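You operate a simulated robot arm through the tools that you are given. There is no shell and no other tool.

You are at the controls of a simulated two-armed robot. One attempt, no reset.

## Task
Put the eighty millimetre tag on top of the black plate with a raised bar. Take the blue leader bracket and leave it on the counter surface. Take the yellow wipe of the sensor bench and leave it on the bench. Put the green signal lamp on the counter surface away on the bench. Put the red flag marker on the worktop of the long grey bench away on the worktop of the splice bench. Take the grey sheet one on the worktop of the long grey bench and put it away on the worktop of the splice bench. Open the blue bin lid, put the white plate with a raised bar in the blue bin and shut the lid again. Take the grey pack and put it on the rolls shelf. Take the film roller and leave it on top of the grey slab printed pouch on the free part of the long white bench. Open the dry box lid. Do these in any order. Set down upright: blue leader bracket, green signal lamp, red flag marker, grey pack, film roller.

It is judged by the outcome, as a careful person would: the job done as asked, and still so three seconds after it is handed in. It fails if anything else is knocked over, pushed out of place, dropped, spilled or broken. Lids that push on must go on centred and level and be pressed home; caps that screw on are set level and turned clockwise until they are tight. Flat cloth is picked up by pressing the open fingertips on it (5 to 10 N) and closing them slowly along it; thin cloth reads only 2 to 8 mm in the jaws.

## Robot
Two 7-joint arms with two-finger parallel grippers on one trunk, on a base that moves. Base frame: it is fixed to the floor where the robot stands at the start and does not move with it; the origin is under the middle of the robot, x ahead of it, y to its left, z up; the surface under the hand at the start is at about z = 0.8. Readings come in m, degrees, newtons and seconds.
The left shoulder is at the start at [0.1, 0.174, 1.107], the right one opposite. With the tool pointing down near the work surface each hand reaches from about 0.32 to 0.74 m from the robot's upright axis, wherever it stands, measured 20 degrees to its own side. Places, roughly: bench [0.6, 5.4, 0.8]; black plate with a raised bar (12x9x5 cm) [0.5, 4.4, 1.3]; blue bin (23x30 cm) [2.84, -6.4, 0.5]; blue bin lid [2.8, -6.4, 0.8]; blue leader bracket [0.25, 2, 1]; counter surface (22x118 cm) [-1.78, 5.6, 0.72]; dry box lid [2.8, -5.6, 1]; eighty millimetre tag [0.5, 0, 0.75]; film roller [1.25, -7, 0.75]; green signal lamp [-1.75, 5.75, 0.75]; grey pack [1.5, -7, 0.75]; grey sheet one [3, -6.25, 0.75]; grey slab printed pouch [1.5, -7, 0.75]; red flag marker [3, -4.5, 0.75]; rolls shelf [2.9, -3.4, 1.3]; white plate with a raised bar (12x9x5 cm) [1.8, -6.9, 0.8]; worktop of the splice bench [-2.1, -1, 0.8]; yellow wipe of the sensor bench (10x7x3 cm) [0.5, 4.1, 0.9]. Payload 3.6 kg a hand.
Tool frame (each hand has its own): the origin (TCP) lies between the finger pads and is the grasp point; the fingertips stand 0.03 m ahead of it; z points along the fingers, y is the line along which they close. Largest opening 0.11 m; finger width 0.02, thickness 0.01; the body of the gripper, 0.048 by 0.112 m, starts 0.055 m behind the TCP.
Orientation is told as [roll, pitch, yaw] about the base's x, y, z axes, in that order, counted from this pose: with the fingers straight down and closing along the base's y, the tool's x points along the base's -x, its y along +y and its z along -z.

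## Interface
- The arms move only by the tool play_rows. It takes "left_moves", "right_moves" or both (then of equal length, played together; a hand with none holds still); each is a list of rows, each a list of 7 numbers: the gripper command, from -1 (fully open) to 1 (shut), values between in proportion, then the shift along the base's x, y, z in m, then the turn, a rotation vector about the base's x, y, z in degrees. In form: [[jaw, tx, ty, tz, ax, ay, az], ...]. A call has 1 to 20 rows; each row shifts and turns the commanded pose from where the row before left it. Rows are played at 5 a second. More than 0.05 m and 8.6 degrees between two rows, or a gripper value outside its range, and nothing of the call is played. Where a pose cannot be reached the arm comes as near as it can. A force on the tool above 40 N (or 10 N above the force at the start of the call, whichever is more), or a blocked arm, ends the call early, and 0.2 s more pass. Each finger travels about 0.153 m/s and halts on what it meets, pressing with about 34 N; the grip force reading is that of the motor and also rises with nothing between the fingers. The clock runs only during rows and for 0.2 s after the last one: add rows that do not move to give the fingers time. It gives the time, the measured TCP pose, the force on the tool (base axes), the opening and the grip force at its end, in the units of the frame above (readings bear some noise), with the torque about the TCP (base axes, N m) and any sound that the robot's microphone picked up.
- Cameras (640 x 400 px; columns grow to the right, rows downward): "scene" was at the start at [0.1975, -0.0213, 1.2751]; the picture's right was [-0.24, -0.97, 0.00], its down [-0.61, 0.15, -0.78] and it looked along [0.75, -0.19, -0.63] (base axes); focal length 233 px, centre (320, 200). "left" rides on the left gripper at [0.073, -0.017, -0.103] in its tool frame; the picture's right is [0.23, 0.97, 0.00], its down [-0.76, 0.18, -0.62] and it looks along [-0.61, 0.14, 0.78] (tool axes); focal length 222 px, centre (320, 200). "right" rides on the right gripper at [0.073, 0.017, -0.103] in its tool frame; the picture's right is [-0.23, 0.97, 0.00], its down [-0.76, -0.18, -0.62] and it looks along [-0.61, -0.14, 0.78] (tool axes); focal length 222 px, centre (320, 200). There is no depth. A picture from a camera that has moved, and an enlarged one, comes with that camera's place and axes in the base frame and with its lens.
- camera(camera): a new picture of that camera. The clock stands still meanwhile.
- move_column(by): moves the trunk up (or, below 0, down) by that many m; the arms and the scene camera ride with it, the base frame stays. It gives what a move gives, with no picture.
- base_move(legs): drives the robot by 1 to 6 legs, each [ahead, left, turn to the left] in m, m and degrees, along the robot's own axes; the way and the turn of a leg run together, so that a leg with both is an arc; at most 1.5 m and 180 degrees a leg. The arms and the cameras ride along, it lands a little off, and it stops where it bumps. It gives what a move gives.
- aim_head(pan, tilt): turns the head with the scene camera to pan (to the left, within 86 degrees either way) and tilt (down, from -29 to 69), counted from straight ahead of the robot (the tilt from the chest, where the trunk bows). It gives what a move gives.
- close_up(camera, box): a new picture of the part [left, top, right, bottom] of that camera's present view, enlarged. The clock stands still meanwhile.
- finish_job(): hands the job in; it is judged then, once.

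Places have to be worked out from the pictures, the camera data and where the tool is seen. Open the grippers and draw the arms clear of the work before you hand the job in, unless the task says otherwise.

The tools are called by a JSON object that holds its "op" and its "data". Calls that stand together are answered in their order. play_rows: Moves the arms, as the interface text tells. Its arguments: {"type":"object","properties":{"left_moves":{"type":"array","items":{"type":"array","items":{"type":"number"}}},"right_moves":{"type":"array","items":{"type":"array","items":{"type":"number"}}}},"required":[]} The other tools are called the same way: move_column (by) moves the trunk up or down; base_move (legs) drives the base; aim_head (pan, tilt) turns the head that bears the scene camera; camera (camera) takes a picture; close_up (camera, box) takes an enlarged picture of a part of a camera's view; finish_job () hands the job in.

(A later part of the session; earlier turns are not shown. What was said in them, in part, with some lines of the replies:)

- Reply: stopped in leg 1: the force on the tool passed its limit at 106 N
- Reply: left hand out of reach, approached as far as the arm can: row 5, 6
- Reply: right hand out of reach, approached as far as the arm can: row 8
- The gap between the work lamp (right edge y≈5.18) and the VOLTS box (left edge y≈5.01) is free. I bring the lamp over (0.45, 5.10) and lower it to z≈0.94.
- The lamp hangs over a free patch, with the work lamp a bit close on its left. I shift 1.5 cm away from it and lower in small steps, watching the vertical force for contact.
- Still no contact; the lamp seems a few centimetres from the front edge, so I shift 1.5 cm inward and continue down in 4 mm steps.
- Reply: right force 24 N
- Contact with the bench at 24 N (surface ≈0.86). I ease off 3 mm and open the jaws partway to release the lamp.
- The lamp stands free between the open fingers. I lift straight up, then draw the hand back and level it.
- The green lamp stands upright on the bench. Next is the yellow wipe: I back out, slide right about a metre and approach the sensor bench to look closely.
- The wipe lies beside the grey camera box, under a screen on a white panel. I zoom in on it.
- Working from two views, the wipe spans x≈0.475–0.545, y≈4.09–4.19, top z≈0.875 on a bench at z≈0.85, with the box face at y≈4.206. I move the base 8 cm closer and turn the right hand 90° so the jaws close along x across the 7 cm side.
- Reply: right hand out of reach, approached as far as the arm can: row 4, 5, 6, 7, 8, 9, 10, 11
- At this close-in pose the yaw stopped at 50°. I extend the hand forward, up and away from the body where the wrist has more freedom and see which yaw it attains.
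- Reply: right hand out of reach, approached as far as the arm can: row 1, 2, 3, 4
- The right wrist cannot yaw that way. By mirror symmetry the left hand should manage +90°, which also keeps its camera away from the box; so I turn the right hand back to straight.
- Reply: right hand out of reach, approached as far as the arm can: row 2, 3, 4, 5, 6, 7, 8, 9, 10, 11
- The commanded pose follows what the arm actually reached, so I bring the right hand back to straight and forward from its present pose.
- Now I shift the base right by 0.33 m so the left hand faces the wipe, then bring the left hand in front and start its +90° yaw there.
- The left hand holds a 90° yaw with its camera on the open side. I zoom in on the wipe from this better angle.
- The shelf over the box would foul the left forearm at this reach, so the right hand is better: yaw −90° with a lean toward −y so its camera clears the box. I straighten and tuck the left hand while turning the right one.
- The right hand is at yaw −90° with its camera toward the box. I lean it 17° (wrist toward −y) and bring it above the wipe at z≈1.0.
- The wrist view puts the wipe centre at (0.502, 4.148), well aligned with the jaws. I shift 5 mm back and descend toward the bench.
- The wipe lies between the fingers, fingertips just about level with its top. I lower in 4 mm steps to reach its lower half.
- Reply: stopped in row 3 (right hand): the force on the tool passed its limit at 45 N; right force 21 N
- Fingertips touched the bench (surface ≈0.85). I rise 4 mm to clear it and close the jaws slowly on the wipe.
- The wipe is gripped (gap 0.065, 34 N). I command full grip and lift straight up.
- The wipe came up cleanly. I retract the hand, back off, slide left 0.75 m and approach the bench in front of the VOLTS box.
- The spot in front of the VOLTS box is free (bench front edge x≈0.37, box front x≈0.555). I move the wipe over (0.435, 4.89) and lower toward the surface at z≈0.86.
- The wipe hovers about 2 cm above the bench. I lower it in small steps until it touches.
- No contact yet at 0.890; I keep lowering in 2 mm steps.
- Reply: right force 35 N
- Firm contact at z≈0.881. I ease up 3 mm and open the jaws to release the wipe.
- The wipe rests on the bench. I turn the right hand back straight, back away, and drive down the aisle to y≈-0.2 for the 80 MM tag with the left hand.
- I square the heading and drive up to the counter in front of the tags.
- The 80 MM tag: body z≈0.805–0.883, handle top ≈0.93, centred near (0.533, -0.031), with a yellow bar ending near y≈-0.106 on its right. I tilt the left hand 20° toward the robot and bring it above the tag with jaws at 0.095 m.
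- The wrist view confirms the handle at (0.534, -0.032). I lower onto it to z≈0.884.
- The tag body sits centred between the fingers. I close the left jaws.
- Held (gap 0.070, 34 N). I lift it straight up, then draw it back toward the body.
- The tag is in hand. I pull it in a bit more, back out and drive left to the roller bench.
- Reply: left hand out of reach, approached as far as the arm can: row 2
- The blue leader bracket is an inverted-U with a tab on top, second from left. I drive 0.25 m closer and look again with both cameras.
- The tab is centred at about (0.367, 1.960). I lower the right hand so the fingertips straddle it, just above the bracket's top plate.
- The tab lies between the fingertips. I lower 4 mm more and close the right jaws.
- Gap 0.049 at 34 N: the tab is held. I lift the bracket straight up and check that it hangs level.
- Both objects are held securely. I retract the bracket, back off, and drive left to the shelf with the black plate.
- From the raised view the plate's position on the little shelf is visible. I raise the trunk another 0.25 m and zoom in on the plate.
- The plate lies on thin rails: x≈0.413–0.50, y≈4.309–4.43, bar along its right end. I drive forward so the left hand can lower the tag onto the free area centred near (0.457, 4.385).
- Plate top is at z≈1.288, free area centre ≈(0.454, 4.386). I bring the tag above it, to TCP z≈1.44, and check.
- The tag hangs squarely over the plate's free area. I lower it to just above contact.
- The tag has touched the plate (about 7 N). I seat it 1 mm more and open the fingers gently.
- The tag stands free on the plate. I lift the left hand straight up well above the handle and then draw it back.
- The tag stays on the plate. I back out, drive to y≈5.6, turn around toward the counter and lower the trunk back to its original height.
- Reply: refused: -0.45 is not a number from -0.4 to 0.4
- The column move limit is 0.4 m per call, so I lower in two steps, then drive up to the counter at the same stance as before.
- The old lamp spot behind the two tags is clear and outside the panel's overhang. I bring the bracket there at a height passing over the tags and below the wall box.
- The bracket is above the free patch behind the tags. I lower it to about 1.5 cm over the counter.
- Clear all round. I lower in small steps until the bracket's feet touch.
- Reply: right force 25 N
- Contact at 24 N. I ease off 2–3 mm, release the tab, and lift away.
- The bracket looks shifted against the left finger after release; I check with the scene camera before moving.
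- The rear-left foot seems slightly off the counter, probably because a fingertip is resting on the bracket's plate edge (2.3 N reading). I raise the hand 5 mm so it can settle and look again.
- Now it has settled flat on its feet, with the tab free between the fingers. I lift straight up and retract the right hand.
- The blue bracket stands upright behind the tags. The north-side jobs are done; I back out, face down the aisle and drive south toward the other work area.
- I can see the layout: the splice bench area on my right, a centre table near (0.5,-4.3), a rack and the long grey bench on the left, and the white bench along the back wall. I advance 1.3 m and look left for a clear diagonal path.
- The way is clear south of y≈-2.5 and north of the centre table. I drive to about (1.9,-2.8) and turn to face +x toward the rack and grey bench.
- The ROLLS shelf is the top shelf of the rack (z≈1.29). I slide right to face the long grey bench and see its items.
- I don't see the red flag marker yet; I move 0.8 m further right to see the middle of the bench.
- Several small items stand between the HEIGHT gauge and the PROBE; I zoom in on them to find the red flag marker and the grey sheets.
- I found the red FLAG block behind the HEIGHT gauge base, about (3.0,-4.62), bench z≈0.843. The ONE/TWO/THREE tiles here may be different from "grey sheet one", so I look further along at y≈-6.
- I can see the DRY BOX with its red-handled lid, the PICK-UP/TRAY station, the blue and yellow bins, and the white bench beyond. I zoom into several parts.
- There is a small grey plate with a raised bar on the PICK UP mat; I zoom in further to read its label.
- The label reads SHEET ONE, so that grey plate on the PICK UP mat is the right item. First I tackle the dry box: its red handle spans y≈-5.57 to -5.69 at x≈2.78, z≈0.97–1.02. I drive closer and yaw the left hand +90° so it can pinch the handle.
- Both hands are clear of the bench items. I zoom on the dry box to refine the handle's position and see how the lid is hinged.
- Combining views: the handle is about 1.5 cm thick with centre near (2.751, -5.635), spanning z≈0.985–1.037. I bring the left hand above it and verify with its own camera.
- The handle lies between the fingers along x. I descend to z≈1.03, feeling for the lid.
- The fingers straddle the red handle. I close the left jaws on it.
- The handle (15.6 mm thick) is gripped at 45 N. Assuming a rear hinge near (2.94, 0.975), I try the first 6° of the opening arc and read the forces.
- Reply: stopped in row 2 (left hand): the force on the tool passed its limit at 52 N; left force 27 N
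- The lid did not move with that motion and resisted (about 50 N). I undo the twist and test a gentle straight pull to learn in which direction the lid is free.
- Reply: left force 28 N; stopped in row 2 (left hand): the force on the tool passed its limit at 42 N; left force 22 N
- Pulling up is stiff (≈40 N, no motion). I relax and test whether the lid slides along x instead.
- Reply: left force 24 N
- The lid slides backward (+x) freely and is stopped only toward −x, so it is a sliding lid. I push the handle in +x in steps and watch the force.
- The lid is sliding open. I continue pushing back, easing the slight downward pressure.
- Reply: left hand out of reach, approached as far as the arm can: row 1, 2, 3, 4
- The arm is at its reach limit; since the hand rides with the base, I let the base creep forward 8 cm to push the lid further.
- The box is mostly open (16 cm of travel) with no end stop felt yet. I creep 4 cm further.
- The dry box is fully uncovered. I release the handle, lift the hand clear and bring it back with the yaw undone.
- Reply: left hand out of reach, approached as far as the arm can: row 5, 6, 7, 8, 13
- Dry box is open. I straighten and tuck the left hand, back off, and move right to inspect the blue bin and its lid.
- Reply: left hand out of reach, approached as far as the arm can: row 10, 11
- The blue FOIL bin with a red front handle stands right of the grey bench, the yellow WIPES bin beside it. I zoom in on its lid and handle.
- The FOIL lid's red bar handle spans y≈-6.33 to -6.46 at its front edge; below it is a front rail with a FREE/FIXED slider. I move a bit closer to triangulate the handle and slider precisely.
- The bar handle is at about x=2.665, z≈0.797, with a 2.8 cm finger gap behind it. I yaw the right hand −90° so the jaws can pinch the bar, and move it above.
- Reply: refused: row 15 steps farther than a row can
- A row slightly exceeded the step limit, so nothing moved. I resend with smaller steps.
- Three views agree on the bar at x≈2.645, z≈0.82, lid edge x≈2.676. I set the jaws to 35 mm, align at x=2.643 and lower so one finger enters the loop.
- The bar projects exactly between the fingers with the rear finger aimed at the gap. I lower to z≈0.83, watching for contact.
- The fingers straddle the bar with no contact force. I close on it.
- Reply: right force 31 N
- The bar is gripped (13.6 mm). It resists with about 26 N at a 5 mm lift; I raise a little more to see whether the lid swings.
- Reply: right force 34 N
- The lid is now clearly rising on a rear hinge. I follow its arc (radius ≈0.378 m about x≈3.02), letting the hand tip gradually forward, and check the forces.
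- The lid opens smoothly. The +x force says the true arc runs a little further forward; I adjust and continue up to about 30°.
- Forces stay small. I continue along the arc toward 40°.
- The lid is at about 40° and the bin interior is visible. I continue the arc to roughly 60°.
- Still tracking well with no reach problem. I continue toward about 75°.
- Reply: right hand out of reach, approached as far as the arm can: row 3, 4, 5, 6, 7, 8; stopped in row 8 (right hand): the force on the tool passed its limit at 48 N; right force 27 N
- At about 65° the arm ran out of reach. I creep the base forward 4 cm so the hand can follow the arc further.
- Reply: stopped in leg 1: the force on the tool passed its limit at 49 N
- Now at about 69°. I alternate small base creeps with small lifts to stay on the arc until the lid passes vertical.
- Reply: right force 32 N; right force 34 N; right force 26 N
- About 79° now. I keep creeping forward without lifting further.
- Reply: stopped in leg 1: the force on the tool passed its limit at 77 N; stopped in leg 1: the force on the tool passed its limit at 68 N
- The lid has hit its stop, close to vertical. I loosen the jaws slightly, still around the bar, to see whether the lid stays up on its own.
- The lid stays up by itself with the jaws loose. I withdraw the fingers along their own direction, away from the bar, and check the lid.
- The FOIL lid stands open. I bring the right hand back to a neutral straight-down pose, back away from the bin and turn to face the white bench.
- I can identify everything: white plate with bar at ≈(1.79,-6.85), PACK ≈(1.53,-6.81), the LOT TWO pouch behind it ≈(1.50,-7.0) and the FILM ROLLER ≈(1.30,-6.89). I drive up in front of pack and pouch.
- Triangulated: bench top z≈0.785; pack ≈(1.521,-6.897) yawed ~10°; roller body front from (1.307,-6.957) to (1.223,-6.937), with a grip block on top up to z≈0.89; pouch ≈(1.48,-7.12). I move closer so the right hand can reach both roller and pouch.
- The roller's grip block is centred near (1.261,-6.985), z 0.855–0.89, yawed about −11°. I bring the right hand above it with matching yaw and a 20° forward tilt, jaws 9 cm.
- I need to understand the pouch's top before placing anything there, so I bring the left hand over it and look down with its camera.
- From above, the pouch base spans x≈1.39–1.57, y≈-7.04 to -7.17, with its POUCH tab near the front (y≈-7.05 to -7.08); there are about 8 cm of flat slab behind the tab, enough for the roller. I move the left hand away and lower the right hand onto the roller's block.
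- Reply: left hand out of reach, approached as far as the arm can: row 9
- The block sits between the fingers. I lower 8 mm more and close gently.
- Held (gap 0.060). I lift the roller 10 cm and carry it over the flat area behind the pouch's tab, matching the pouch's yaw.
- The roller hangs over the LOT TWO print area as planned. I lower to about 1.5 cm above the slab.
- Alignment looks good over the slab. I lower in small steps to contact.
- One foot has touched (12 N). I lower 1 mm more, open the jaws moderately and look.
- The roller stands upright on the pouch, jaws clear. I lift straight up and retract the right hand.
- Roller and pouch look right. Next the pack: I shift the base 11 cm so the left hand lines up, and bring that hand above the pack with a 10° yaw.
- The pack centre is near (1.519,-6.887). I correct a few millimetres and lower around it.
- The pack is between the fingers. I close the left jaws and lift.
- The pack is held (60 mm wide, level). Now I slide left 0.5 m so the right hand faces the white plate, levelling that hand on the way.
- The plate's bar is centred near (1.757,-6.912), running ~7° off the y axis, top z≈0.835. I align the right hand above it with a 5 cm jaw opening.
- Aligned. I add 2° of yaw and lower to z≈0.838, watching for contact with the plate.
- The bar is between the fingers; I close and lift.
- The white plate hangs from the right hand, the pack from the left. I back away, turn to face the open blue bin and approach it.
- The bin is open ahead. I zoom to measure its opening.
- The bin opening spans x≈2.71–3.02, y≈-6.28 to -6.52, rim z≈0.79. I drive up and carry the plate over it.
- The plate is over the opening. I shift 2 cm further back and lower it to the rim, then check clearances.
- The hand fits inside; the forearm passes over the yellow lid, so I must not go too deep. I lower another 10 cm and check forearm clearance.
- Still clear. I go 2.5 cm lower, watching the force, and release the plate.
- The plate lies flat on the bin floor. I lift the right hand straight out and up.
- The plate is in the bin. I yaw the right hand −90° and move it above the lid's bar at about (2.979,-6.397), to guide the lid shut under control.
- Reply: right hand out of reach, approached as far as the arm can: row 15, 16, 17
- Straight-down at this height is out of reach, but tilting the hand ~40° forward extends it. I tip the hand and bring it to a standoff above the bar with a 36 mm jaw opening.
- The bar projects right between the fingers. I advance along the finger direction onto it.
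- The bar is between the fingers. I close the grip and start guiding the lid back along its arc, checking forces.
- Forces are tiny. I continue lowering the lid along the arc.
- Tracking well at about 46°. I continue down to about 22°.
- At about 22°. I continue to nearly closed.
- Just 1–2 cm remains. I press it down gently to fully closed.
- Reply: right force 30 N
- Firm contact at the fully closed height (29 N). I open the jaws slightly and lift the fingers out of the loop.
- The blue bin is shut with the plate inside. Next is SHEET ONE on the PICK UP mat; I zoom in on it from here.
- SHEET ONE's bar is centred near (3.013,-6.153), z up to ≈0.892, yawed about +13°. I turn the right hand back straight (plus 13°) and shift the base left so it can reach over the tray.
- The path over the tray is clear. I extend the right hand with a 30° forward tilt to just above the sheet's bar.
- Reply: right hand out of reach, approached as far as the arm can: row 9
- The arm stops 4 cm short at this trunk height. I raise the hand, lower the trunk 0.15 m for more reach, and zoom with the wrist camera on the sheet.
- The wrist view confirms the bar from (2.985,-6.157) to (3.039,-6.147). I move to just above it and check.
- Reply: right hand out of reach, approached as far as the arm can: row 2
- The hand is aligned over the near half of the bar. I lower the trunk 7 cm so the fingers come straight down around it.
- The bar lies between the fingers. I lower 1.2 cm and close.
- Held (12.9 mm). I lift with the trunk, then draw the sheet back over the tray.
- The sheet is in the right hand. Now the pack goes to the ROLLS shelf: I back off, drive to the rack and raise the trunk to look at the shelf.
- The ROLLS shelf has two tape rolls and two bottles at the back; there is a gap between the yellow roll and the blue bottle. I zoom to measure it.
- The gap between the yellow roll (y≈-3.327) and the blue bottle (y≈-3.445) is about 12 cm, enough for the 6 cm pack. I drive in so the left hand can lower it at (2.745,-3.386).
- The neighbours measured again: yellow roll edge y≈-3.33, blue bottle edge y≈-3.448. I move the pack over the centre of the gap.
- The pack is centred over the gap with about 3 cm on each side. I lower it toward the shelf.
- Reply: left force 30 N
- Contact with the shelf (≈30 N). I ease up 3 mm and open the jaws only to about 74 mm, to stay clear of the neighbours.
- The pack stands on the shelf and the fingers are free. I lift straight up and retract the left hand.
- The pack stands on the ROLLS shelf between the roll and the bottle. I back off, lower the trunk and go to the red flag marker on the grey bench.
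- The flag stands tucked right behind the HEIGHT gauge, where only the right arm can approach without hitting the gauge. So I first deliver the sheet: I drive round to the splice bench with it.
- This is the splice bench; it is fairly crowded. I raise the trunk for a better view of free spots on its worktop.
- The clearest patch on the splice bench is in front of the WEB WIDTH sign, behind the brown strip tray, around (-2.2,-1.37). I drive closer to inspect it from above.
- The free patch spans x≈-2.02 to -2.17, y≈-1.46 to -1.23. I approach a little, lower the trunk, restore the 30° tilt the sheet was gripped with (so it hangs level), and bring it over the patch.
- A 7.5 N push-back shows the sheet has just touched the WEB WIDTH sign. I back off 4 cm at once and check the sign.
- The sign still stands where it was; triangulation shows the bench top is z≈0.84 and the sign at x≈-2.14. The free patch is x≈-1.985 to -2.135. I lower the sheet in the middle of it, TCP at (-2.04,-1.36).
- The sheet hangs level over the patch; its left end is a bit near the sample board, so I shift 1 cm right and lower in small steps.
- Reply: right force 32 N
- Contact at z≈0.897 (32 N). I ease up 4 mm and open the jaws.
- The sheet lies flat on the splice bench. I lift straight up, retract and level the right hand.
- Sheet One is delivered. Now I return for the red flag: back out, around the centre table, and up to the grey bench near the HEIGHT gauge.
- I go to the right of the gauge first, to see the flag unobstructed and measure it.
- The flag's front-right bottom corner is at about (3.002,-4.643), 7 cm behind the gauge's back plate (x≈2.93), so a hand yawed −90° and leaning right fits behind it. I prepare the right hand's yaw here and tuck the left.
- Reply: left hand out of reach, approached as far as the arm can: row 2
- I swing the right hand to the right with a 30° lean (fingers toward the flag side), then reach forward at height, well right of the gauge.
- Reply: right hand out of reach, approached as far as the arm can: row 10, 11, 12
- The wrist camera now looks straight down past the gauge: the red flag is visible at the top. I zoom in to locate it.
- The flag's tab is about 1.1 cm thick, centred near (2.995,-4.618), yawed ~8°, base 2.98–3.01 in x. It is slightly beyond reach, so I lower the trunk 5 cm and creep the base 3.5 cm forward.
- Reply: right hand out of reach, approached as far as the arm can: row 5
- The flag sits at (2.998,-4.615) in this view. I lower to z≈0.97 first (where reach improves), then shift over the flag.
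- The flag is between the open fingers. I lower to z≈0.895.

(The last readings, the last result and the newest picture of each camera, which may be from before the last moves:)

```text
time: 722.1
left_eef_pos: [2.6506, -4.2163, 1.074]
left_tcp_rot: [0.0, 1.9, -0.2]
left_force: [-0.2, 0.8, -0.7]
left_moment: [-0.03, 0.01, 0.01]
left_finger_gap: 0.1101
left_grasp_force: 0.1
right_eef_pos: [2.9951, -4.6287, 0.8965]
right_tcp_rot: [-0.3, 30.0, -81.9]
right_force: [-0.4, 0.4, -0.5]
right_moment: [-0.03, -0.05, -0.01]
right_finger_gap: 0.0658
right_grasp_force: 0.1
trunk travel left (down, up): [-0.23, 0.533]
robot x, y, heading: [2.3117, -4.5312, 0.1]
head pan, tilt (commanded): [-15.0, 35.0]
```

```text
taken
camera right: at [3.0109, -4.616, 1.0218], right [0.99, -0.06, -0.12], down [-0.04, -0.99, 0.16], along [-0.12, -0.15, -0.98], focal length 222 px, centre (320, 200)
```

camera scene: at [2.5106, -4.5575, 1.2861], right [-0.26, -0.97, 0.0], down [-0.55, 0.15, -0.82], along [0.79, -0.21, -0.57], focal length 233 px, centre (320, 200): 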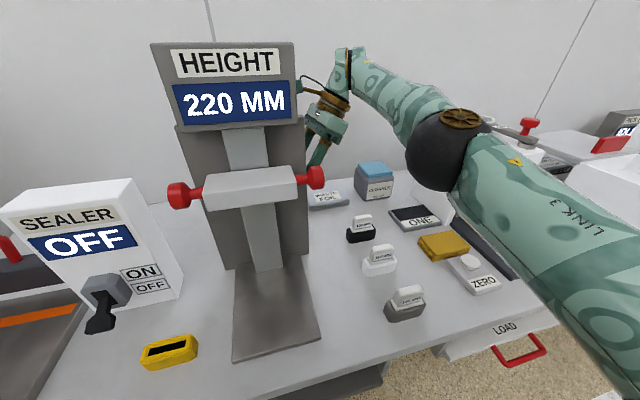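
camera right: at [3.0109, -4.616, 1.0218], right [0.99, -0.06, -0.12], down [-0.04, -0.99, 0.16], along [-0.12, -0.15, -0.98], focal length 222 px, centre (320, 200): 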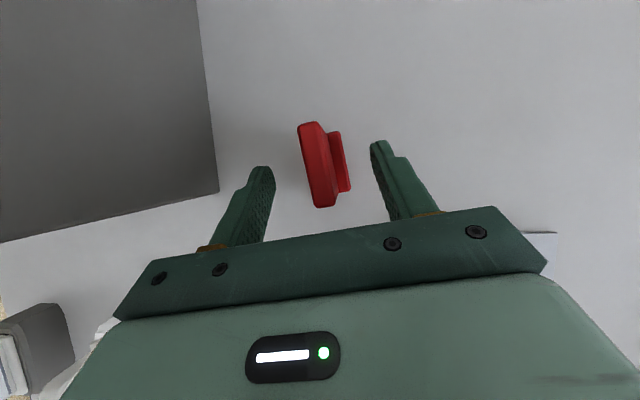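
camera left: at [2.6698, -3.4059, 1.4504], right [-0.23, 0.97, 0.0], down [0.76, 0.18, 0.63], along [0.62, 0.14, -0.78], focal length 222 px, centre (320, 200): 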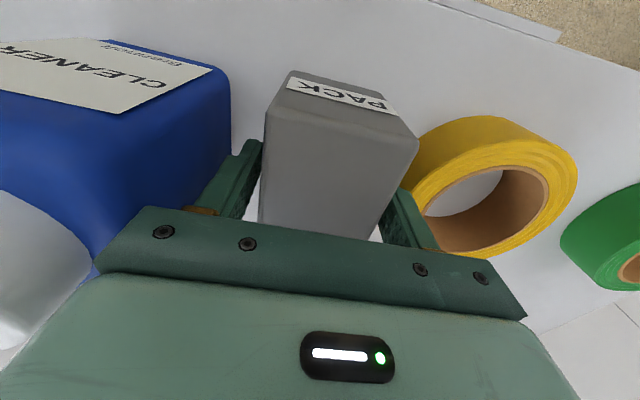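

The tab is aligned between the fingertips. I close gently.

{"op": "play_rows", "data": {"right_moves": [[0.2, 0, 0, 0, 0, 0, 0], [0.5, 0, 0, 0, 0, 0, 0], [0.8, 0, 0, 0, 0, 0, 0], [1, 0, 0, 0, 0, 0, 0], [1, 0, 0, 0, 0, 0, 0]]}}

{"op": "camera", "data": {"camera": "right"}}

```text
time: 723.3
left_eef_pos: [2.6506, -4.2152, 1.0731]
left_tcp_rot: [-0.1, 1.8, -0.3]
left_force: [-0.2, 0.5, -0.3]
left_moment: [-0.01, 0.02, 0.0]
left_finger_gap: 0.1101
left_grasp_force: 0.0
right_eef_pos: [2.9951, -4.6286, 0.8971]
right_tcp_rot: [-0.2, 30.1, -81.9]
right_force: [0.3, 0.0, -0.2]
right_moment: [-0.01, 0.0, -0.01]
right_finger_gap: 0.0112
right_grasp_force: 34.0
trunk travel left (down, up): [-0.23, 0.533]
robot x, y, heading: [2.3144, -4.5325, -0.1]
head pan, tilt (commanded): [-15.0, 35.0]
```

```text
taken
camera right: at [3.011, -4.616, 1.022], right [0.99, -0.06, -0.12], down [-0.04, -0.99, 0.16], along [-0.12, -0.15, -0.98], focal length 222 px, centre (320, 200)
```

right: 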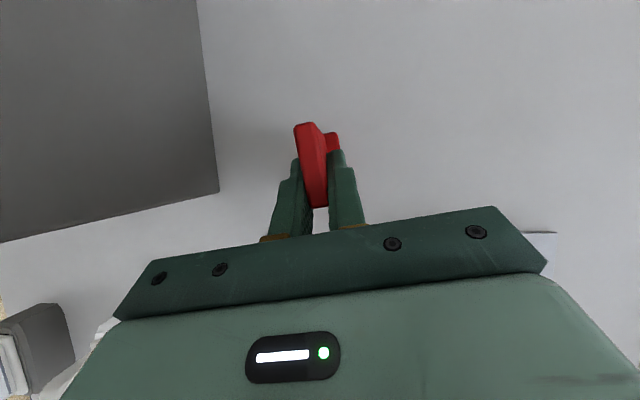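

The flag is held (11 mm tab). I lift it, move right away from the gauge, then back toward the robot.

{"op": "play_rows", "data": {"right_moves": [[1, 0, 0, 0.01, 0, 0, 0], [1, 0, 0, 0.02, 0, 0, 0], [1, 0, 0, 0.03, 0, 0, 0], [1, 0, 0, 0.03, 0, 0, 0], [1, -0.005, -0.04, 0.02, 0, 0, 0], [1, -0.01, -0.04, 0.02, 0, 0, 0], [1, -0.02, -0.04, 0.02, 0, 0, 0], [1, -0.03, -0.035, 0.02, 0, 0, 0], [1, -0.045, 0, 0, 0, 0, 0], [1, -0.045, 0, 0, 0, 0, 0], [1, -0.045, 0, 0, 0, 0, 0], [1, -0.045, 0, 0, 0, 0, 0], [1, 0, 0, 0, 0, 0, 0]]}}

{"op": "camera", "data": {"camera": "scene"}}

{"op": "camera", "data": {"camera": "right"}}

```text
refused: row 8 steps farther than a row can; nothing moved
```

```text
taken
camera scene: at [2.5105, -4.557, 1.2862], right [-0.26, -0.97, 0.0], down [-0.55, 0.15, -0.82], along [0.79, -0.21, -0.57], focal length 233 px, centre (320, 200)
```

scene: 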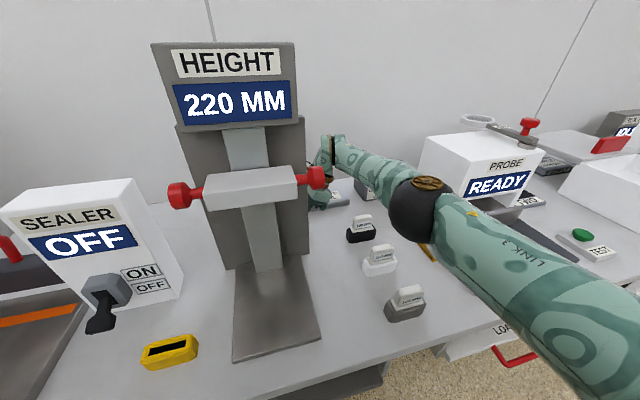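

```text
taken
camera right: at [3.011, -4.616, 1.022], right [0.99, -0.06, -0.12], down [-0.04, -0.99, 0.16], along [-0.12, -0.15, -0.98], focal length 222 px, centre (320, 200)
```

right: 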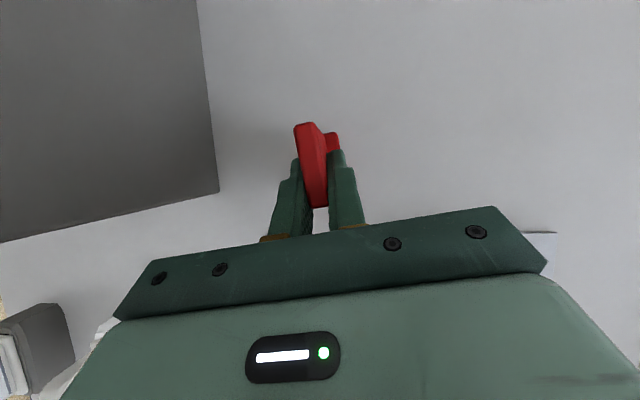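

One row was too long; I resend with shorter steps.

{"op": "play_rows", "data": {"right_moves": [[1, 0, 0, 0.01, 0, 0, 0], [1, 0, 0, 0.02, 0, 0, 0], [1, 0, 0, 0.03, 0, 0, 0], [1, 0, 0, 0.03, 0, 0, 0], [1, -0.005, -0.035, 0.02, 0, 0, 0], [1, -0.01, -0.035, 0.02, 0, 0, 0], [1, -0.02, -0.035, 0.02, 0, 0, 0], [1, -0.025, -0.035, 0.01, 0, 0, 0], [1, -0.035, -0.01, 0, 0, 0, 0], [1, -0.045, 0, 0, 0, 0, 0], [1, -0.045, 0, 0, 0, 0, 0], [1, -0.045, 0, 0, 0, 0, 0], [1, -0.03, 0, 0, 0, 0, 0], [1, 0, 0, 0, 0, 0, 0]]}}

{"op": "camera", "data": {"camera": "scene"}}

{"op": "camera", "data": {"camera": "right"}}

```text
time: 726.3
left_eef_pos: [2.651, -4.2153, 1.0728]
left_tcp_rot: [-0.1, 2.0, -0.2]
left_force: [-0.4, 0.7, -0.5]
left_moment: [-0.01, 0.01, -0.01]
left_finger_gap: 0.1102
left_grasp_force: 0.1
right_eef_pos: [2.7364, -4.7786, 1.056]
right_tcp_rot: [-0.3, 30.0, -82.0]
right_force: [-1.0, 0.7, 0.1]
right_moment: [0.01, 0.0, -0.01]
right_finger_gap: 0.011
right_grasp_force: 34.0
trunk travel left (down, up): [-0.23, 0.533]
robot x, y, heading: [2.3088, -4.5301, 0.1]
head pan, tilt (commanded): [-15.0, 35.0]
```

```text
taken
camera scene: at [2.5106, -4.5572, 1.2861], right [-0.26, -0.97, 0.0], down [-0.55, 0.15, -0.82], along [0.79, -0.21, -0.57], focal length 233 px, centre (320, 200)
```

scene: 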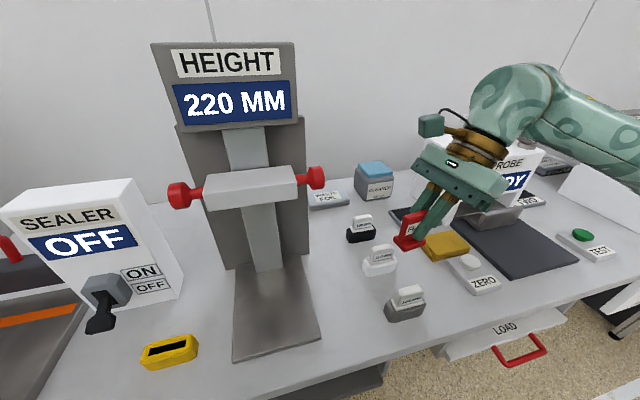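

```text
taken
camera right: at [2.7514, -4.7658, 1.1825], right [0.99, -0.06, -0.12], down [-0.04, -0.99, 0.16], along [-0.13, -0.15, -0.98], focal length 222 px, centre (320, 200)
```

right: 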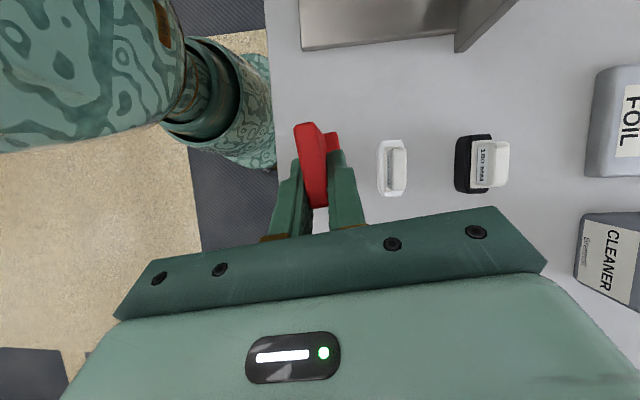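

The flag is in hand with its orientation kept. I drive it around to the splice bench.

{"op": "base_move", "data": {"legs": [[-0.55, 0, 0], [0, 1.3, 0], [0, 0.45, 0], [0, 0, 180], [1.4, 0, 0], [1.1, 0, 0]]}}

{"op": "base_move", "data": {"legs": [[0, -1.3, 0]]}}

{"op": "aim_head", "data": {"pan": -5, "tilt": 35}}

{"op": "camera", "data": {"camera": "scene"}}

```text
time: 757.1
left_eef_pos: [-1.0924, -3.2248, 1.073]
left_tcp_rot: [-0.1, 2.0, -177.6]
left_force: [-0.1, 0.6, -1.4]
left_moment: [-0.01, -0.01, 0.02]
left_finger_gap: 0.1101
left_grasp_force: 0.1
right_eef_pos: [-1.2054, -2.6643, 1.0563]
right_tcp_rot: [-0.4, 30.0, 100.8]
right_force: [-1.2, -0.2, -0.6]
right_moment: [-0.01, 0.0, 0.02]
right_finger_gap: 0.0112
right_grasp_force: 34.2
trunk travel left (down, up): [-0.23, 0.533]
robot x, y, heading: [-0.7706, -2.8919, -177.2]
head pan, tilt (commanded): [-15.0, 35.0]
```

```text
time: 763.6
left_eef_pos: [-1.1569, -1.9353, 1.0733]
left_tcp_rot: [-0.1, 1.9, -177.0]
left_force: [0.6, 0.4, 1.1]
left_moment: [-0.01, 0.01, 0.01]
left_finger_gap: 0.1098
left_grasp_force: 0.1
right_eef_pos: [-1.2736, -1.3788, 1.0579]
right_tcp_rot: [-0.3, 30.1, 101.3]
right_force: [-0.1, -0.6, -0.2]
right_moment: [0.02, -0.01, 0.01]
right_finger_gap: 0.0108
right_grasp_force: 33.9
trunk travel left (down, up): [-0.23, 0.533]
robot x, y, heading: [-0.8366, -1.5964, -176.8]
head pan, tilt (commanded): [-15.0, 35.0]
```

```text
time: 764.3
left_eef_pos: [-1.1566, -1.9341, 1.073]
left_tcp_rot: [-0.1, 1.9, -177.0]
left_force: [0.5, 0.3, 0.2]
left_moment: [-0.01, 0.0, -0.01]
left_finger_gap: 0.1099
left_grasp_force: 0.1
right_eef_pos: [-1.2739, -1.378, 1.0574]
right_tcp_rot: [-0.3, 29.9, 101.3]
right_force: [0.3, -0.7, -0.5]
right_moment: [0.0, 0.01, -0.03]
right_finger_gap: 0.0111
right_grasp_force: 34.1
trunk travel left (down, up): [-0.23, 0.533]
robot x, y, heading: [-0.8433, -1.5962, -176.8]
head pan, tilt (commanded): [-5.0, 35.0]
```

```text
taken
camera scene: at [-1.0378, -1.6024, 1.2862], right [0.03, 1.0, 0.0], down [0.57, -0.02, -0.82], along [-0.82, 0.02, -0.57], focal length 233 px, centre (320, 200)
```

scene: 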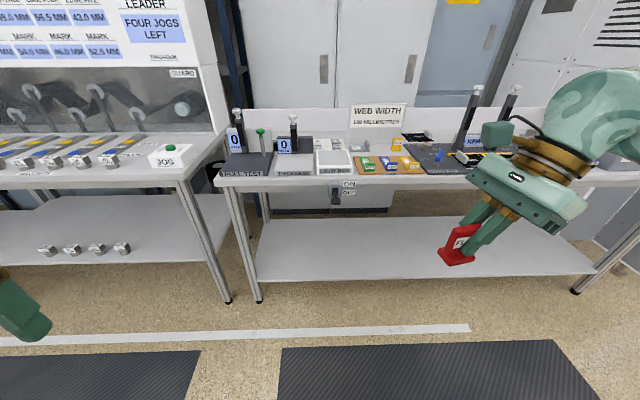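

I square up and drive to the bench, stopping with the free patch in reach of the right hand.

{"op": "base_move", "data": {"legs": [[0, 0, -3.2], [0.5, -0.15, 0]]}}

{"op": "aim_head", "data": {"pan": -10, "tilt": 45}}

{"op": "camera", "data": {"camera": "scene"}}

{"op": "close_up", "data": {"camera": "scene", "box": [220, 70, 420, 220]}}

```text
time: 767.8
left_eef_pos: [-1.6735, -1.7704, 1.0723]
left_tcp_rot: [-0.1, 2.0, -179.9]
left_force: [0.1, 0.8, 0.0]
left_moment: [-0.02, -0.01, -0.05]
left_finger_gap: 0.11
left_grasp_force: 0.0
right_eef_pos: [-1.7637, -1.2076, 1.0561]
right_tcp_rot: [-0.3, 29.9, 98.4]
right_force: [-1.2, -0.4, -0.1]
right_moment: [-0.01, -0.01, 0.0]
right_finger_gap: 0.011
right_grasp_force: 34.4
trunk travel left (down, up): [-0.23, 0.533]
robot x, y, heading: [-1.3402, -1.4496, -179.6]
head pan, tilt (commanded): [-5.0, 35.0]
```

```text
time: 768.5
left_eef_pos: [-1.6723, -1.7697, 1.072]
left_tcp_rot: [-0.1, 1.8, -179.9]
left_force: [0.1, -0.2, 0.0]
left_moment: [0.0, 0.05, 0.05]
left_finger_gap: 0.1101
left_grasp_force: 0.0
right_eef_pos: [-1.7629, -1.2094, 1.0574]
right_tcp_rot: [-0.3, 29.9, 98.3]
right_force: [0.0, 0.1, -0.1]
right_moment: [-0.02, -0.03, 0.02]
right_finger_gap: 0.0111
right_grasp_force: 33.8
trunk travel left (down, up): [-0.23, 0.533]
robot x, y, heading: [-1.3391, -1.4484, -179.6]
head pan, tilt (commanded): [-10.0, 45.0]
```

```text
taken
camera scene: at [-1.5298, -1.4376, 1.2714], right [0.17, 0.99, 0.0], down [0.7, -0.12, -0.71], along [-0.7, 0.12, -0.71], focal length 233 px, centre (320, 200)
```

scene: 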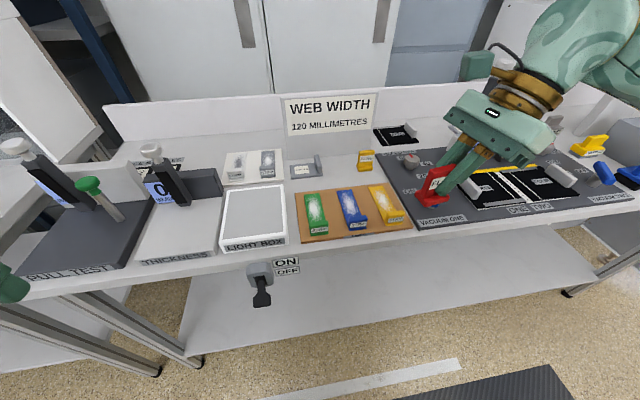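

```text
2.67 times, centred on (320, 145) of scene
camera zoom: at [-1.5298, -1.4376, 1.2714], right [0.17, 0.99, 0.0], down [0.7, -0.12, -0.71], along [-0.7, 0.12, -0.71], focal length 622 px, centre (320, 347)
```

zoom: 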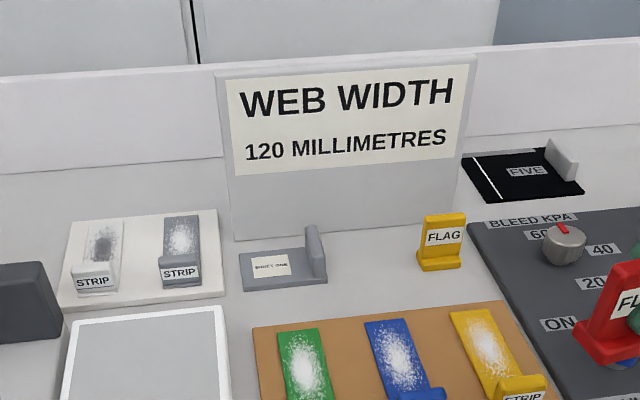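

The gap between the sheet (y≈-1.341) and the yellow flag (y≈-1.236) is about 10 cm. I carry the red flag over its centre, aiming TCP (-2.049,-1.280), and square its yaw.

{"op": "play_rows", "data": {"right_moves": [[1, -0.0358, -0.0088, 0, 0, 0, -1], [1, -0.0358, -0.0088, 0, 0, 0, -1], [1, -0.0358, -0.0088, 0, 0, 0, -1], [1, -0.0358, -0.0088, 0, 0, 0, -1], [1, -0.0358, -0.0088, -0.01, 0, 0, -1], [1, -0.0358, -0.0088, -0.01, 0, 0, -1], [1, -0.0358, -0.0088, -0.01, 0, 0, -1], [1, -0.0355, -0.009, -0.01, 0, 0, -1], [1, 0, 0, 0, 0, 0, 0]]}}

{"op": "camera", "data": {"camera": "right"}}

{"op": "close_up", "data": {"camera": "scene", "box": [250, 60, 450, 220]}}

```text
time: 770.5
left_eef_pos: [-1.6745, -1.7673, 1.0734]
left_tcp_rot: [0.0, 1.9, -179.9]
left_force: [-0.5, 0.4, -0.1]
left_moment: [-0.01, -0.01, 0.01]
left_finger_gap: 0.1102
left_grasp_force: 0.1
right_eef_pos: [-2.0345, -1.2779, 1.0238]
right_tcp_rot: [-0.1, 30.0, 90.6]
right_force: [-0.4, 1.3, -1.2]
right_moment: [-0.02, 0.0, 0.0]
right_finger_gap: 0.0112
right_grasp_force: 34.1
right hand out of reach, approached as far as the arm can: row 8
trunk travel left (down, up): [-0.23, 0.533]
robot x, y, heading: [-1.3379, -1.4494, -179.5]
head pan, tilt (commanded): [-10.0, 45.0]
```

```text
taken
camera right: at [-2.0514, -1.2898, 1.1494], right [-0.98, 0.18, -0.12], down [0.16, 0.97, 0.16], along [0.14, 0.14, -0.98], focal length 222 px, centre (320, 200)
```

right: 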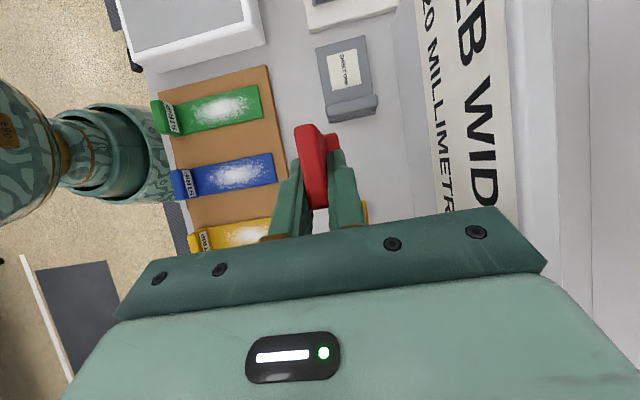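

```text
2.50 times, centred on (350, 140) of scene
camera zoom: at [-1.53, -1.4365, 1.2714], right [0.17, 0.99, 0.0], down [0.7, -0.12, -0.71], along [-0.7, 0.12, -0.71], focal length 583 px, centre (245, 350)
```

zoom: 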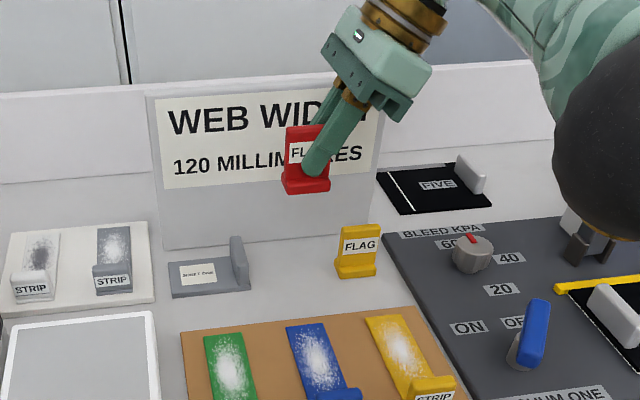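

The reach limit puts the flag at x≈-2.035, which is still fine. The elbow looks close to the black posts on the right, so I check that before lowering.

{"op": "aim_head", "data": {"pan": -35, "tilt": 40}}

{"op": "camera", "data": {"camera": "scene"}}

```text
time: 771.4
left_eef_pos: [-1.6743, -1.7697, 1.0739]
left_tcp_rot: [-0.1, 1.9, -179.8]
left_force: [0.2, 0.5, -0.1]
left_moment: [0.02, 0.01, 0.03]
left_finger_gap: 0.1101
left_grasp_force: 0.0
right_eef_pos: [-2.0337, -1.279, 1.0236]
right_tcp_rot: [-0.2, 30.0, 90.7]
right_force: [0.3, 0.5, -0.7]
right_moment: [0.04, 0.0, -0.01]
right_finger_gap: 0.0109
right_grasp_force: 34.0
trunk travel left (down, up): [-0.23, 0.533]
robot x, y, heading: [-1.3351, -1.4533, -179.5]
head pan, tilt (commanded): [-35.0, 40.0]
```

```text
taken
camera scene: at [-1.5199, -1.403, 1.2786], right [0.57, 0.82, 0.0], down [0.53, -0.36, -0.77], along [-0.63, 0.43, -0.64], focal length 233 px, centre (320, 200)
```

scene: 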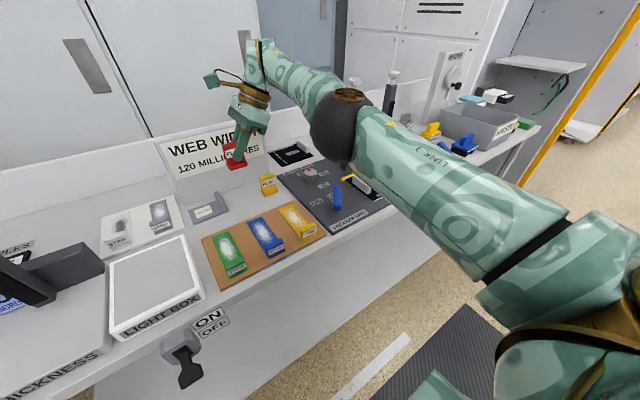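

The elbow is about 25 cm from the posts and well above the jig, so it is safe. I lower the flag toward the bench.

{"op": "play_rows", "data": {"right_moves": [[1, 0, 0, -0.035, 0, 0, 0], [1, 0, 0, -0.035, 0, 0, 0], [1, 0, 0, -0.03, 0, 0, 0], [1, 0, 0, -0.01, 0, 0, 0], [1, 0, 0, 0, 0, 0, 0]]}}

{"op": "camera", "data": {"camera": "right"}}

{"op": "close_up", "data": {"camera": "scene", "box": [150, 80, 350, 230]}}

```text
time: 772.6
left_eef_pos: [-1.6737, -1.7703, 1.074]
left_tcp_rot: [-0.1, 1.9, -179.9]
left_force: [0.3, 0.3, 0.5]
left_moment: [0.01, 0.02, -0.01]
left_finger_gap: 0.1101
left_grasp_force: 0.0
right_eef_pos: [-2.037, -1.2793, 0.913]
right_tcp_rot: [-0.2, 30.0, 90.4]
right_force: [0.3, 0.5, -0.2]
right_moment: [-0.02, -0.01, -0.03]
right_finger_gap: 0.0113
right_grasp_force: 34.0
right hand out of reach, approached as far as the arm can: row 2
trunk travel left (down, up): [-0.23, 0.533]
robot x, y, heading: [-1.3419, -1.4507, -179.6]
head pan, tilt (commanded): [-35.0, 40.0]
```

```text
taken
camera right: at [-2.0547, -1.2913, 1.0396], right [-0.98, 0.19, -0.12], down [0.17, 0.97, 0.16], along [0.14, 0.14, -0.98], focal length 222 px, centre (320, 200)
```

right: 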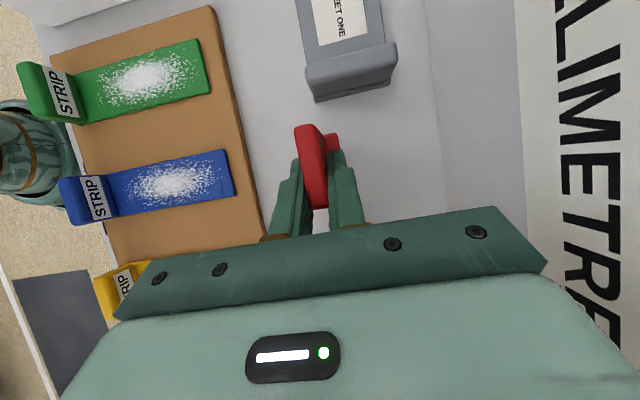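

```text
2.67 times, centred on (250, 155) of scene
camera zoom: at [-1.5199, -1.403, 1.2786], right [0.57, 0.82, 0.0], down [0.53, -0.36, -0.77], along [-0.63, 0.44, -0.64], focal length 622 px, centre (507, 320)
```

zoom: 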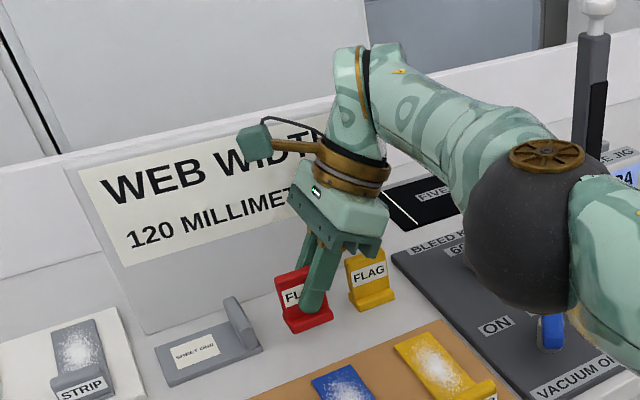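

The flag is about 1.5 cm above the bench, between sheet and yellow flag. I lower in fine steps to contact.

{"op": "play_rows", "data": {"right_moves": [[1, 0, 0, -0.007, 0, 0, 0], [1, 0, 0, -0.005, 0, 0, 0], [1, 0, 0, -0.003, 0, 0, 0], [1, 0, 0, 0, 0, 0, 0]]}}

```text
time: 773.6
left_eef_pos: [-1.6741, -1.77, 1.0733]
left_tcp_rot: [-0.2, 1.9, -179.9]
left_force: [-0.2, -0.3, -0.2]
left_moment: [0.01, -0.02, 0.01]
left_finger_gap: 0.1099
left_grasp_force: 0.1
right_eef_pos: [-2.0369, -1.2796, 0.8995]
right_tcp_rot: [-0.3, 30.0, 90.4]
right_force: [-0.9, -0.5, -0.9]
right_moment: [0.01, -0.03, -0.01]
right_finger_gap: 0.0112
right_grasp_force: 34.3
trunk travel left (down, up): [-0.23, 0.533]
robot x, y, heading: [-1.3371, -1.4487, -179.7]
head pan, tilt (commanded): [-35.0, 40.0]
```

{"op": "play_rows", "data": {"right_moves": [[1, 0, 0, -0.002, 0, 0, 0], [1, 0, 0, -0.002, 0, 0, 0], [1, 0, 0, -0.002, 0, 0, 0], [1, 0, 0, 0, 0, 0, 0]]}}

```text
time: 774.6
left_eef_pos: [-1.6719, -1.7689, 1.0736]
left_tcp_rot: [-0.1, 1.9, -179.9]
left_force: [0.4, -0.1, -1.5]
left_moment: [-0.02, 0.03, 0.0]
left_finger_gap: 0.1101
left_grasp_force: 0.1
right_eef_pos: [-2.0351, -1.2787, 0.8955]
right_tcp_rot: [0.1, 30.0, 90.4]
right_force: [-7.6, 1.9, 22.8]
right_moment: [-0.02, 0.22, -0.02]
right_finger_gap: 0.0112
right_grasp_force: 34.4
trunk travel left (down, up): [-0.23, 0.533]
robot x, y, heading: [-1.3404, -1.4507, -179.8]
head pan, tilt (commanded): [-35.0, 40.0]
```

Contact (23 N). I ease up 2.5 mm and open the jaws to release the flag.

{"op": "play_rows", "data": {"right_moves": [[1, 0, 0, 0.0025, 0, 0, 0], [0.7, 0, 0, 0, 0, 0, 0], [0.4, 0, 0, 0, 0, 0, 0], [0.2, 0, 0, 0, 0, 0, 0], [0.2, 0, 0, 0, 0, 0, 0]]}}

{"op": "camera", "data": {"camera": "right"}}

{"op": "close_up", "data": {"camera": "scene", "box": [150, 80, 350, 230]}}

```text
time: 775.8
left_eef_pos: [-1.6732, -1.7688, 1.0716]
left_tcp_rot: [0.0, 1.9, -179.9]
left_force: [-0.4, -0.1, -1.1]
left_moment: [0.02, 0.02, -0.02]
left_finger_gap: 0.1099
left_grasp_force: 0.1
right_eef_pos: [-2.0364, -1.2783, 0.8951]
right_tcp_rot: [-0.3, 29.9, 90.4]
right_force: [-0.1, -0.6, -0.4]
right_moment: [-0.01, 0.0, -0.02]
right_finger_gap: 0.0442
right_grasp_force: 0.0
trunk travel left (down, up): [-0.23, 0.533]
robot x, y, heading: [-1.3397, -1.4538, -179.6]
head pan, tilt (commanded): [-35.0, 40.0]
```

```text
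taken
camera right: at [-2.0542, -1.2905, 1.0208], right [-0.98, 0.19, -0.12], down [0.17, 0.97, 0.16], along [0.14, 0.14, -0.98], focal length 222 px, centre (320, 200)
```

right: 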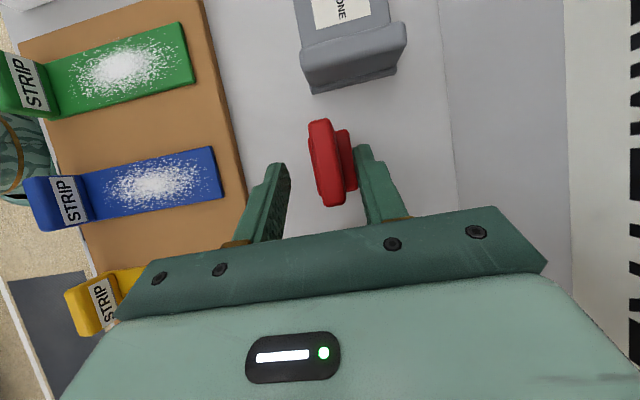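

```text
2.67 times, centred on (250, 155) of scene
camera zoom: at [-1.5198, -1.403, 1.2786], right [0.57, 0.82, 0.0], down [0.53, -0.36, -0.77], along [-0.63, 0.44, -0.64], focal length 622 px, centre (507, 320)
```

zoom: 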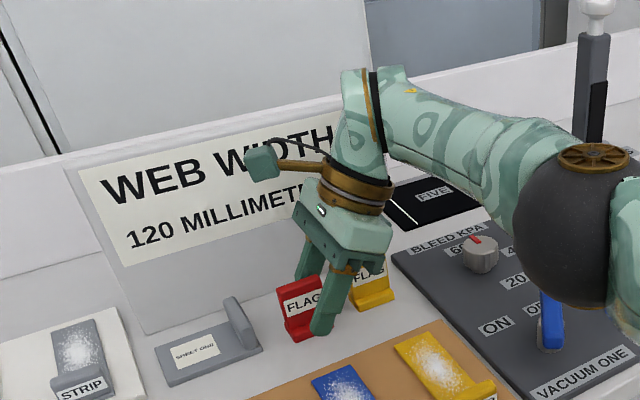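

The flag stands free. I lift the hand straight up and check it.

{"op": "play_rows", "data": {"right_moves": [[0.2, 0, 0, 0.01, 0, 0, 0], [0.2, 0, 0, 0.02, 0, 0, 0], [0.2, 0, 0, 0.03, 0, 0, 0], [0.0, 0, 0, 0.04, 0, 0, 0], [-0.5, 0.01, 0, 0.04, 0, 0, 0], [-1, 0.04, 0, 0.01, 0, 0, 0], [-1, 0.045, 0, 0, 0, 0, 0], [-1, 0.045, 0, 0, 0, 0, 0], [-1, 0.045, 0, 0, 0, 0, 0], [-1, 0.045, 0, 0, 0, 0, 0], [-1, 0, 0, 0, 0, 0, 0]]}}

{"op": "aim_head", "data": {"pan": -10, "tilt": 42}}

{"op": "camera", "data": {"camera": "scene"}}

{"op": "close_up", "data": {"camera": "scene", "box": [240, 80, 420, 220]}}

```text
time: 778.2
left_eef_pos: [-1.6743, -1.77, 1.0732]
left_tcp_rot: [-0.1, 2.0, -179.9]
left_force: [0.0, -0.4, 0.1]
left_moment: [0.02, 0.01, 0.02]
left_finger_gap: 0.1101
left_grasp_force: 0.0
right_eef_pos: [-1.8075, -1.2788, 1.0457]
right_tcp_rot: [-0.3, 29.9, 90.3]
right_force: [0.8, 0.3, 0.1]
right_moment: [0.0, -0.02, 0.01]
right_finger_gap: 0.11
right_grasp_force: 0.0
trunk travel left (down, up): [-0.23, 0.533]
robot x, y, heading: [-1.3412, -1.4539, -179.6]
head pan, tilt (commanded): [-35.0, 40.0]
```

```text
time: 779.1
left_eef_pos: [-1.6742, -1.7704, 1.0728]
left_tcp_rot: [0.0, 1.9, -179.8]
left_force: [-1.1, -0.2, -0.3]
left_moment: [-0.04, 0.01, -0.01]
left_finger_gap: 0.1098
left_grasp_force: 0.1
right_eef_pos: [-1.8068, -1.2795, 1.0466]
right_tcp_rot: [-0.3, 30.0, 90.4]
right_force: [-0.3, 0.1, 0.9]
right_moment: [-0.02, 0.02, -0.02]
right_finger_gap: 0.1101
right_grasp_force: 0.1
trunk travel left (down, up): [-0.23, 0.533]
robot x, y, heading: [-1.3408, -1.4481, -179.7]
head pan, tilt (commanded): [-10.0, 42.0]
```

```text
taken
camera scene: at [-1.5321, -1.4371, 1.2757], right [0.17, 0.99, 0.0], down [0.66, -0.11, -0.74], along [-0.73, 0.12, -0.67], focal length 233 px, centre (320, 200)
```

scene: 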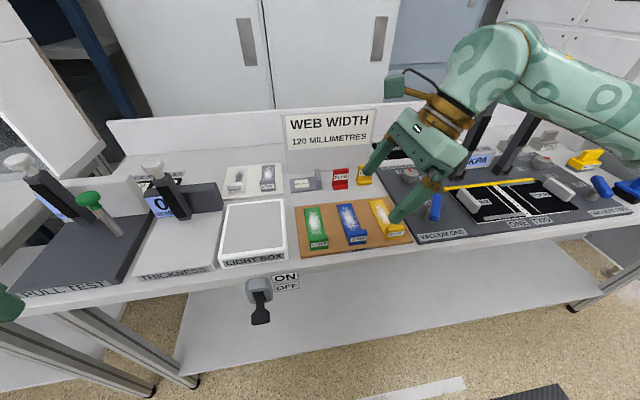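

```text
2.86 times, centred on (330, 150) of scene
camera zoom: at [-1.5321, -1.4371, 1.2757], right [0.17, 0.99, 0.0], down [0.66, -0.11, -0.74], along [-0.73, 0.12, -0.67], focal length 666 px, centre (291, 343)
```

zoom: 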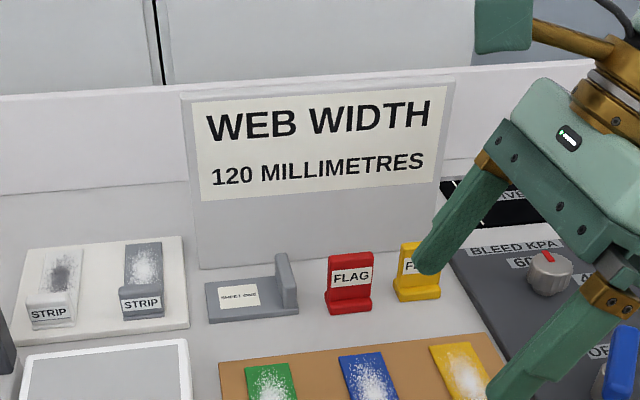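

The red flag stands upright next to Sheet One. I back the robot away from the bench so both open hands are clear of the work.

{"op": "base_move", "data": {"legs": [[-0.5, 0, 0]]}}

{"op": "play_rows", "data": {"right_moves": [[-1, 0, 0, 0.01, 0, 0, 8], [-1, 0, 0, 0.01, 0, 0, 8], [-1, 0, 0, 0, 0, 0, 8], [-1, 0, 0, 0, 0, 0, 8], [-1, 0, 0, 0, 0, 0, 8], [-1, 0, 0, 0, 0, 0, 0]]}}

{"op": "camera", "data": {"camera": "scene"}}

{"op": "close_up", "data": {"camera": "scene", "box": [230, 80, 430, 230]}}

```text
time: 782.0
left_eef_pos: [-1.1705, -1.7675, 1.0741]
left_tcp_rot: [-0.1, 1.9, -179.7]
left_force: [-1.0, -0.2, -0.2]
left_moment: [-0.04, 0.0, 0.04]
left_finger_gap: 0.11
left_grasp_force: 0.2
right_eef_pos: [-1.3059, -1.2763, 1.0472]
right_tcp_rot: [-0.2, 30.0, 90.4]
right_force: [0.0, 0.5, -0.4]
right_moment: [0.01, 0.0, -0.01]
right_finger_gap: 0.1099
right_grasp_force: 0.0
trunk travel left (down, up): [-0.23, 0.533]
robot x, y, heading: [-0.8369, -1.4476, -179.4]
head pan, tilt (commanded): [-10.0, 42.0]
```

```text
time: 783.5
left_eef_pos: [-1.1726, -1.7666, 1.0729]
left_tcp_rot: [-0.2, 1.9, -179.7]
left_force: [-0.1, -0.6, 0.1]
left_moment: [0.01, -0.02, -0.01]
left_finger_gap: 0.11
left_grasp_force: 0.0
right_eef_pos: [-1.306, -1.2754, 1.0669]
right_tcp_rot: [-0.2, 30.0, 130.6]
right_force: [0.4, -0.4, -0.5]
right_moment: [0.0, -0.01, -0.01]
right_finger_gap: 0.1098
right_grasp_force: 0.1
trunk travel left (down, up): [-0.23, 0.533]
robot x, y, heading: [-0.8406, -1.4427, -179.5]
head pan, tilt (commanded): [-10.0, 42.0]
```

```text
taken
camera scene: at [-1.0314, -1.4335, 1.2757], right [0.17, 0.99, 0.0], down [0.66, -0.11, -0.74], along [-0.73, 0.12, -0.67], focal length 233 px, centre (320, 200)
```

scene: 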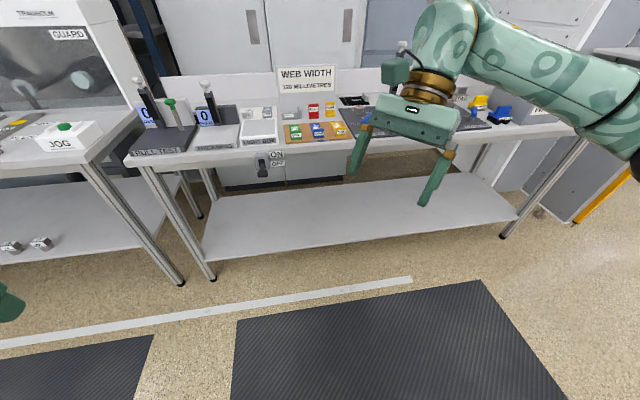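

```text
2.67 times, centred on (330, 155) of scene
camera zoom: at [-1.0314, -1.4335, 1.2757], right [0.17, 0.99, 0.0], down [0.66, -0.11, -0.74], along [-0.73, 0.12, -0.67], focal length 622 px, centre (293, 320)
```

zoom: 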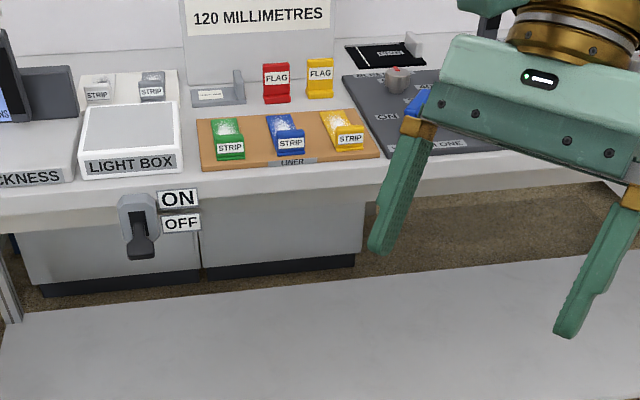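

Everything asked for is done, as far as the pictures and readings show:

- **Tag:** the eighty millimetre tag is on the black plate.
- **Bracket:** the blue leader bracket stands on the counter surface.
- **Bench:** the yellow wipe and the green signal lamp are on it, with the lamp upright.
- **Splice bench:** the red flag marker and grey sheet one are on its worktop, with the flag upright.
- **Blue bin:** the white plate is inside and the lid is shut.
- **Pack:** the grey pack stands on the rolls shelf.
- **Roller:** the film roller stands on the grey slab printed pouch.
- **Dry box:** the lid is slid open.

Two accidental contacts happened. The left hand hit the counter's control panel once (106 N), and the sheet brushed the WEB WIDTH sign (7.5 N). Neither seems to have moved anything. Both grippers are open and clear of the work, so I hand the job in.

{"op": "finish_job", "data": {}}

```text
The job is handed in.
```

I handed the job in with all ten tasks done, as far as the pictures and readings show. No verdict has come back yet.

- **Tag:** the eighty millimetre tag stands on the black plate with a raised bar.
- **Bracket:** the blue leader bracket stands upright on the counter surface, behind the CHECKED and FAULTY tags.
- **Bench:** the yellow wipe lies on it and the green signal lamp stands upright on it.
- **Splice bench:** the red flag marker stands upright on its worktop, next to grey sheet one.
- **Blue bin:** the white plate is inside and the lid is shut. I let the plate go an estimated 13 cm above the bin floor, because the forearm could not go lower without touching the yellow bin. It landed flat.
- **Pack:** the grey pack stands upright on the rolls shelf, between the yellow tape roll and the blue bottle.
- **Roller:** the film roller stands upright on the grey slab printed pouch, behind the pouch's tab.
- **Dry box:** its lid slides rather than hinges. I pushed it back about 20 cm, which uncovers the whole box, but never felt an end stop.

**Accidental contacts:**
- The left hand hit the control panel above the counter with 106 N early on.
- The sheet brushed the WEB WIDTH sign on the splice bench with about 7.5 N.

I saw nothing out of place after either one.

Both grippers are open and the robot is backed away from the splice bench.
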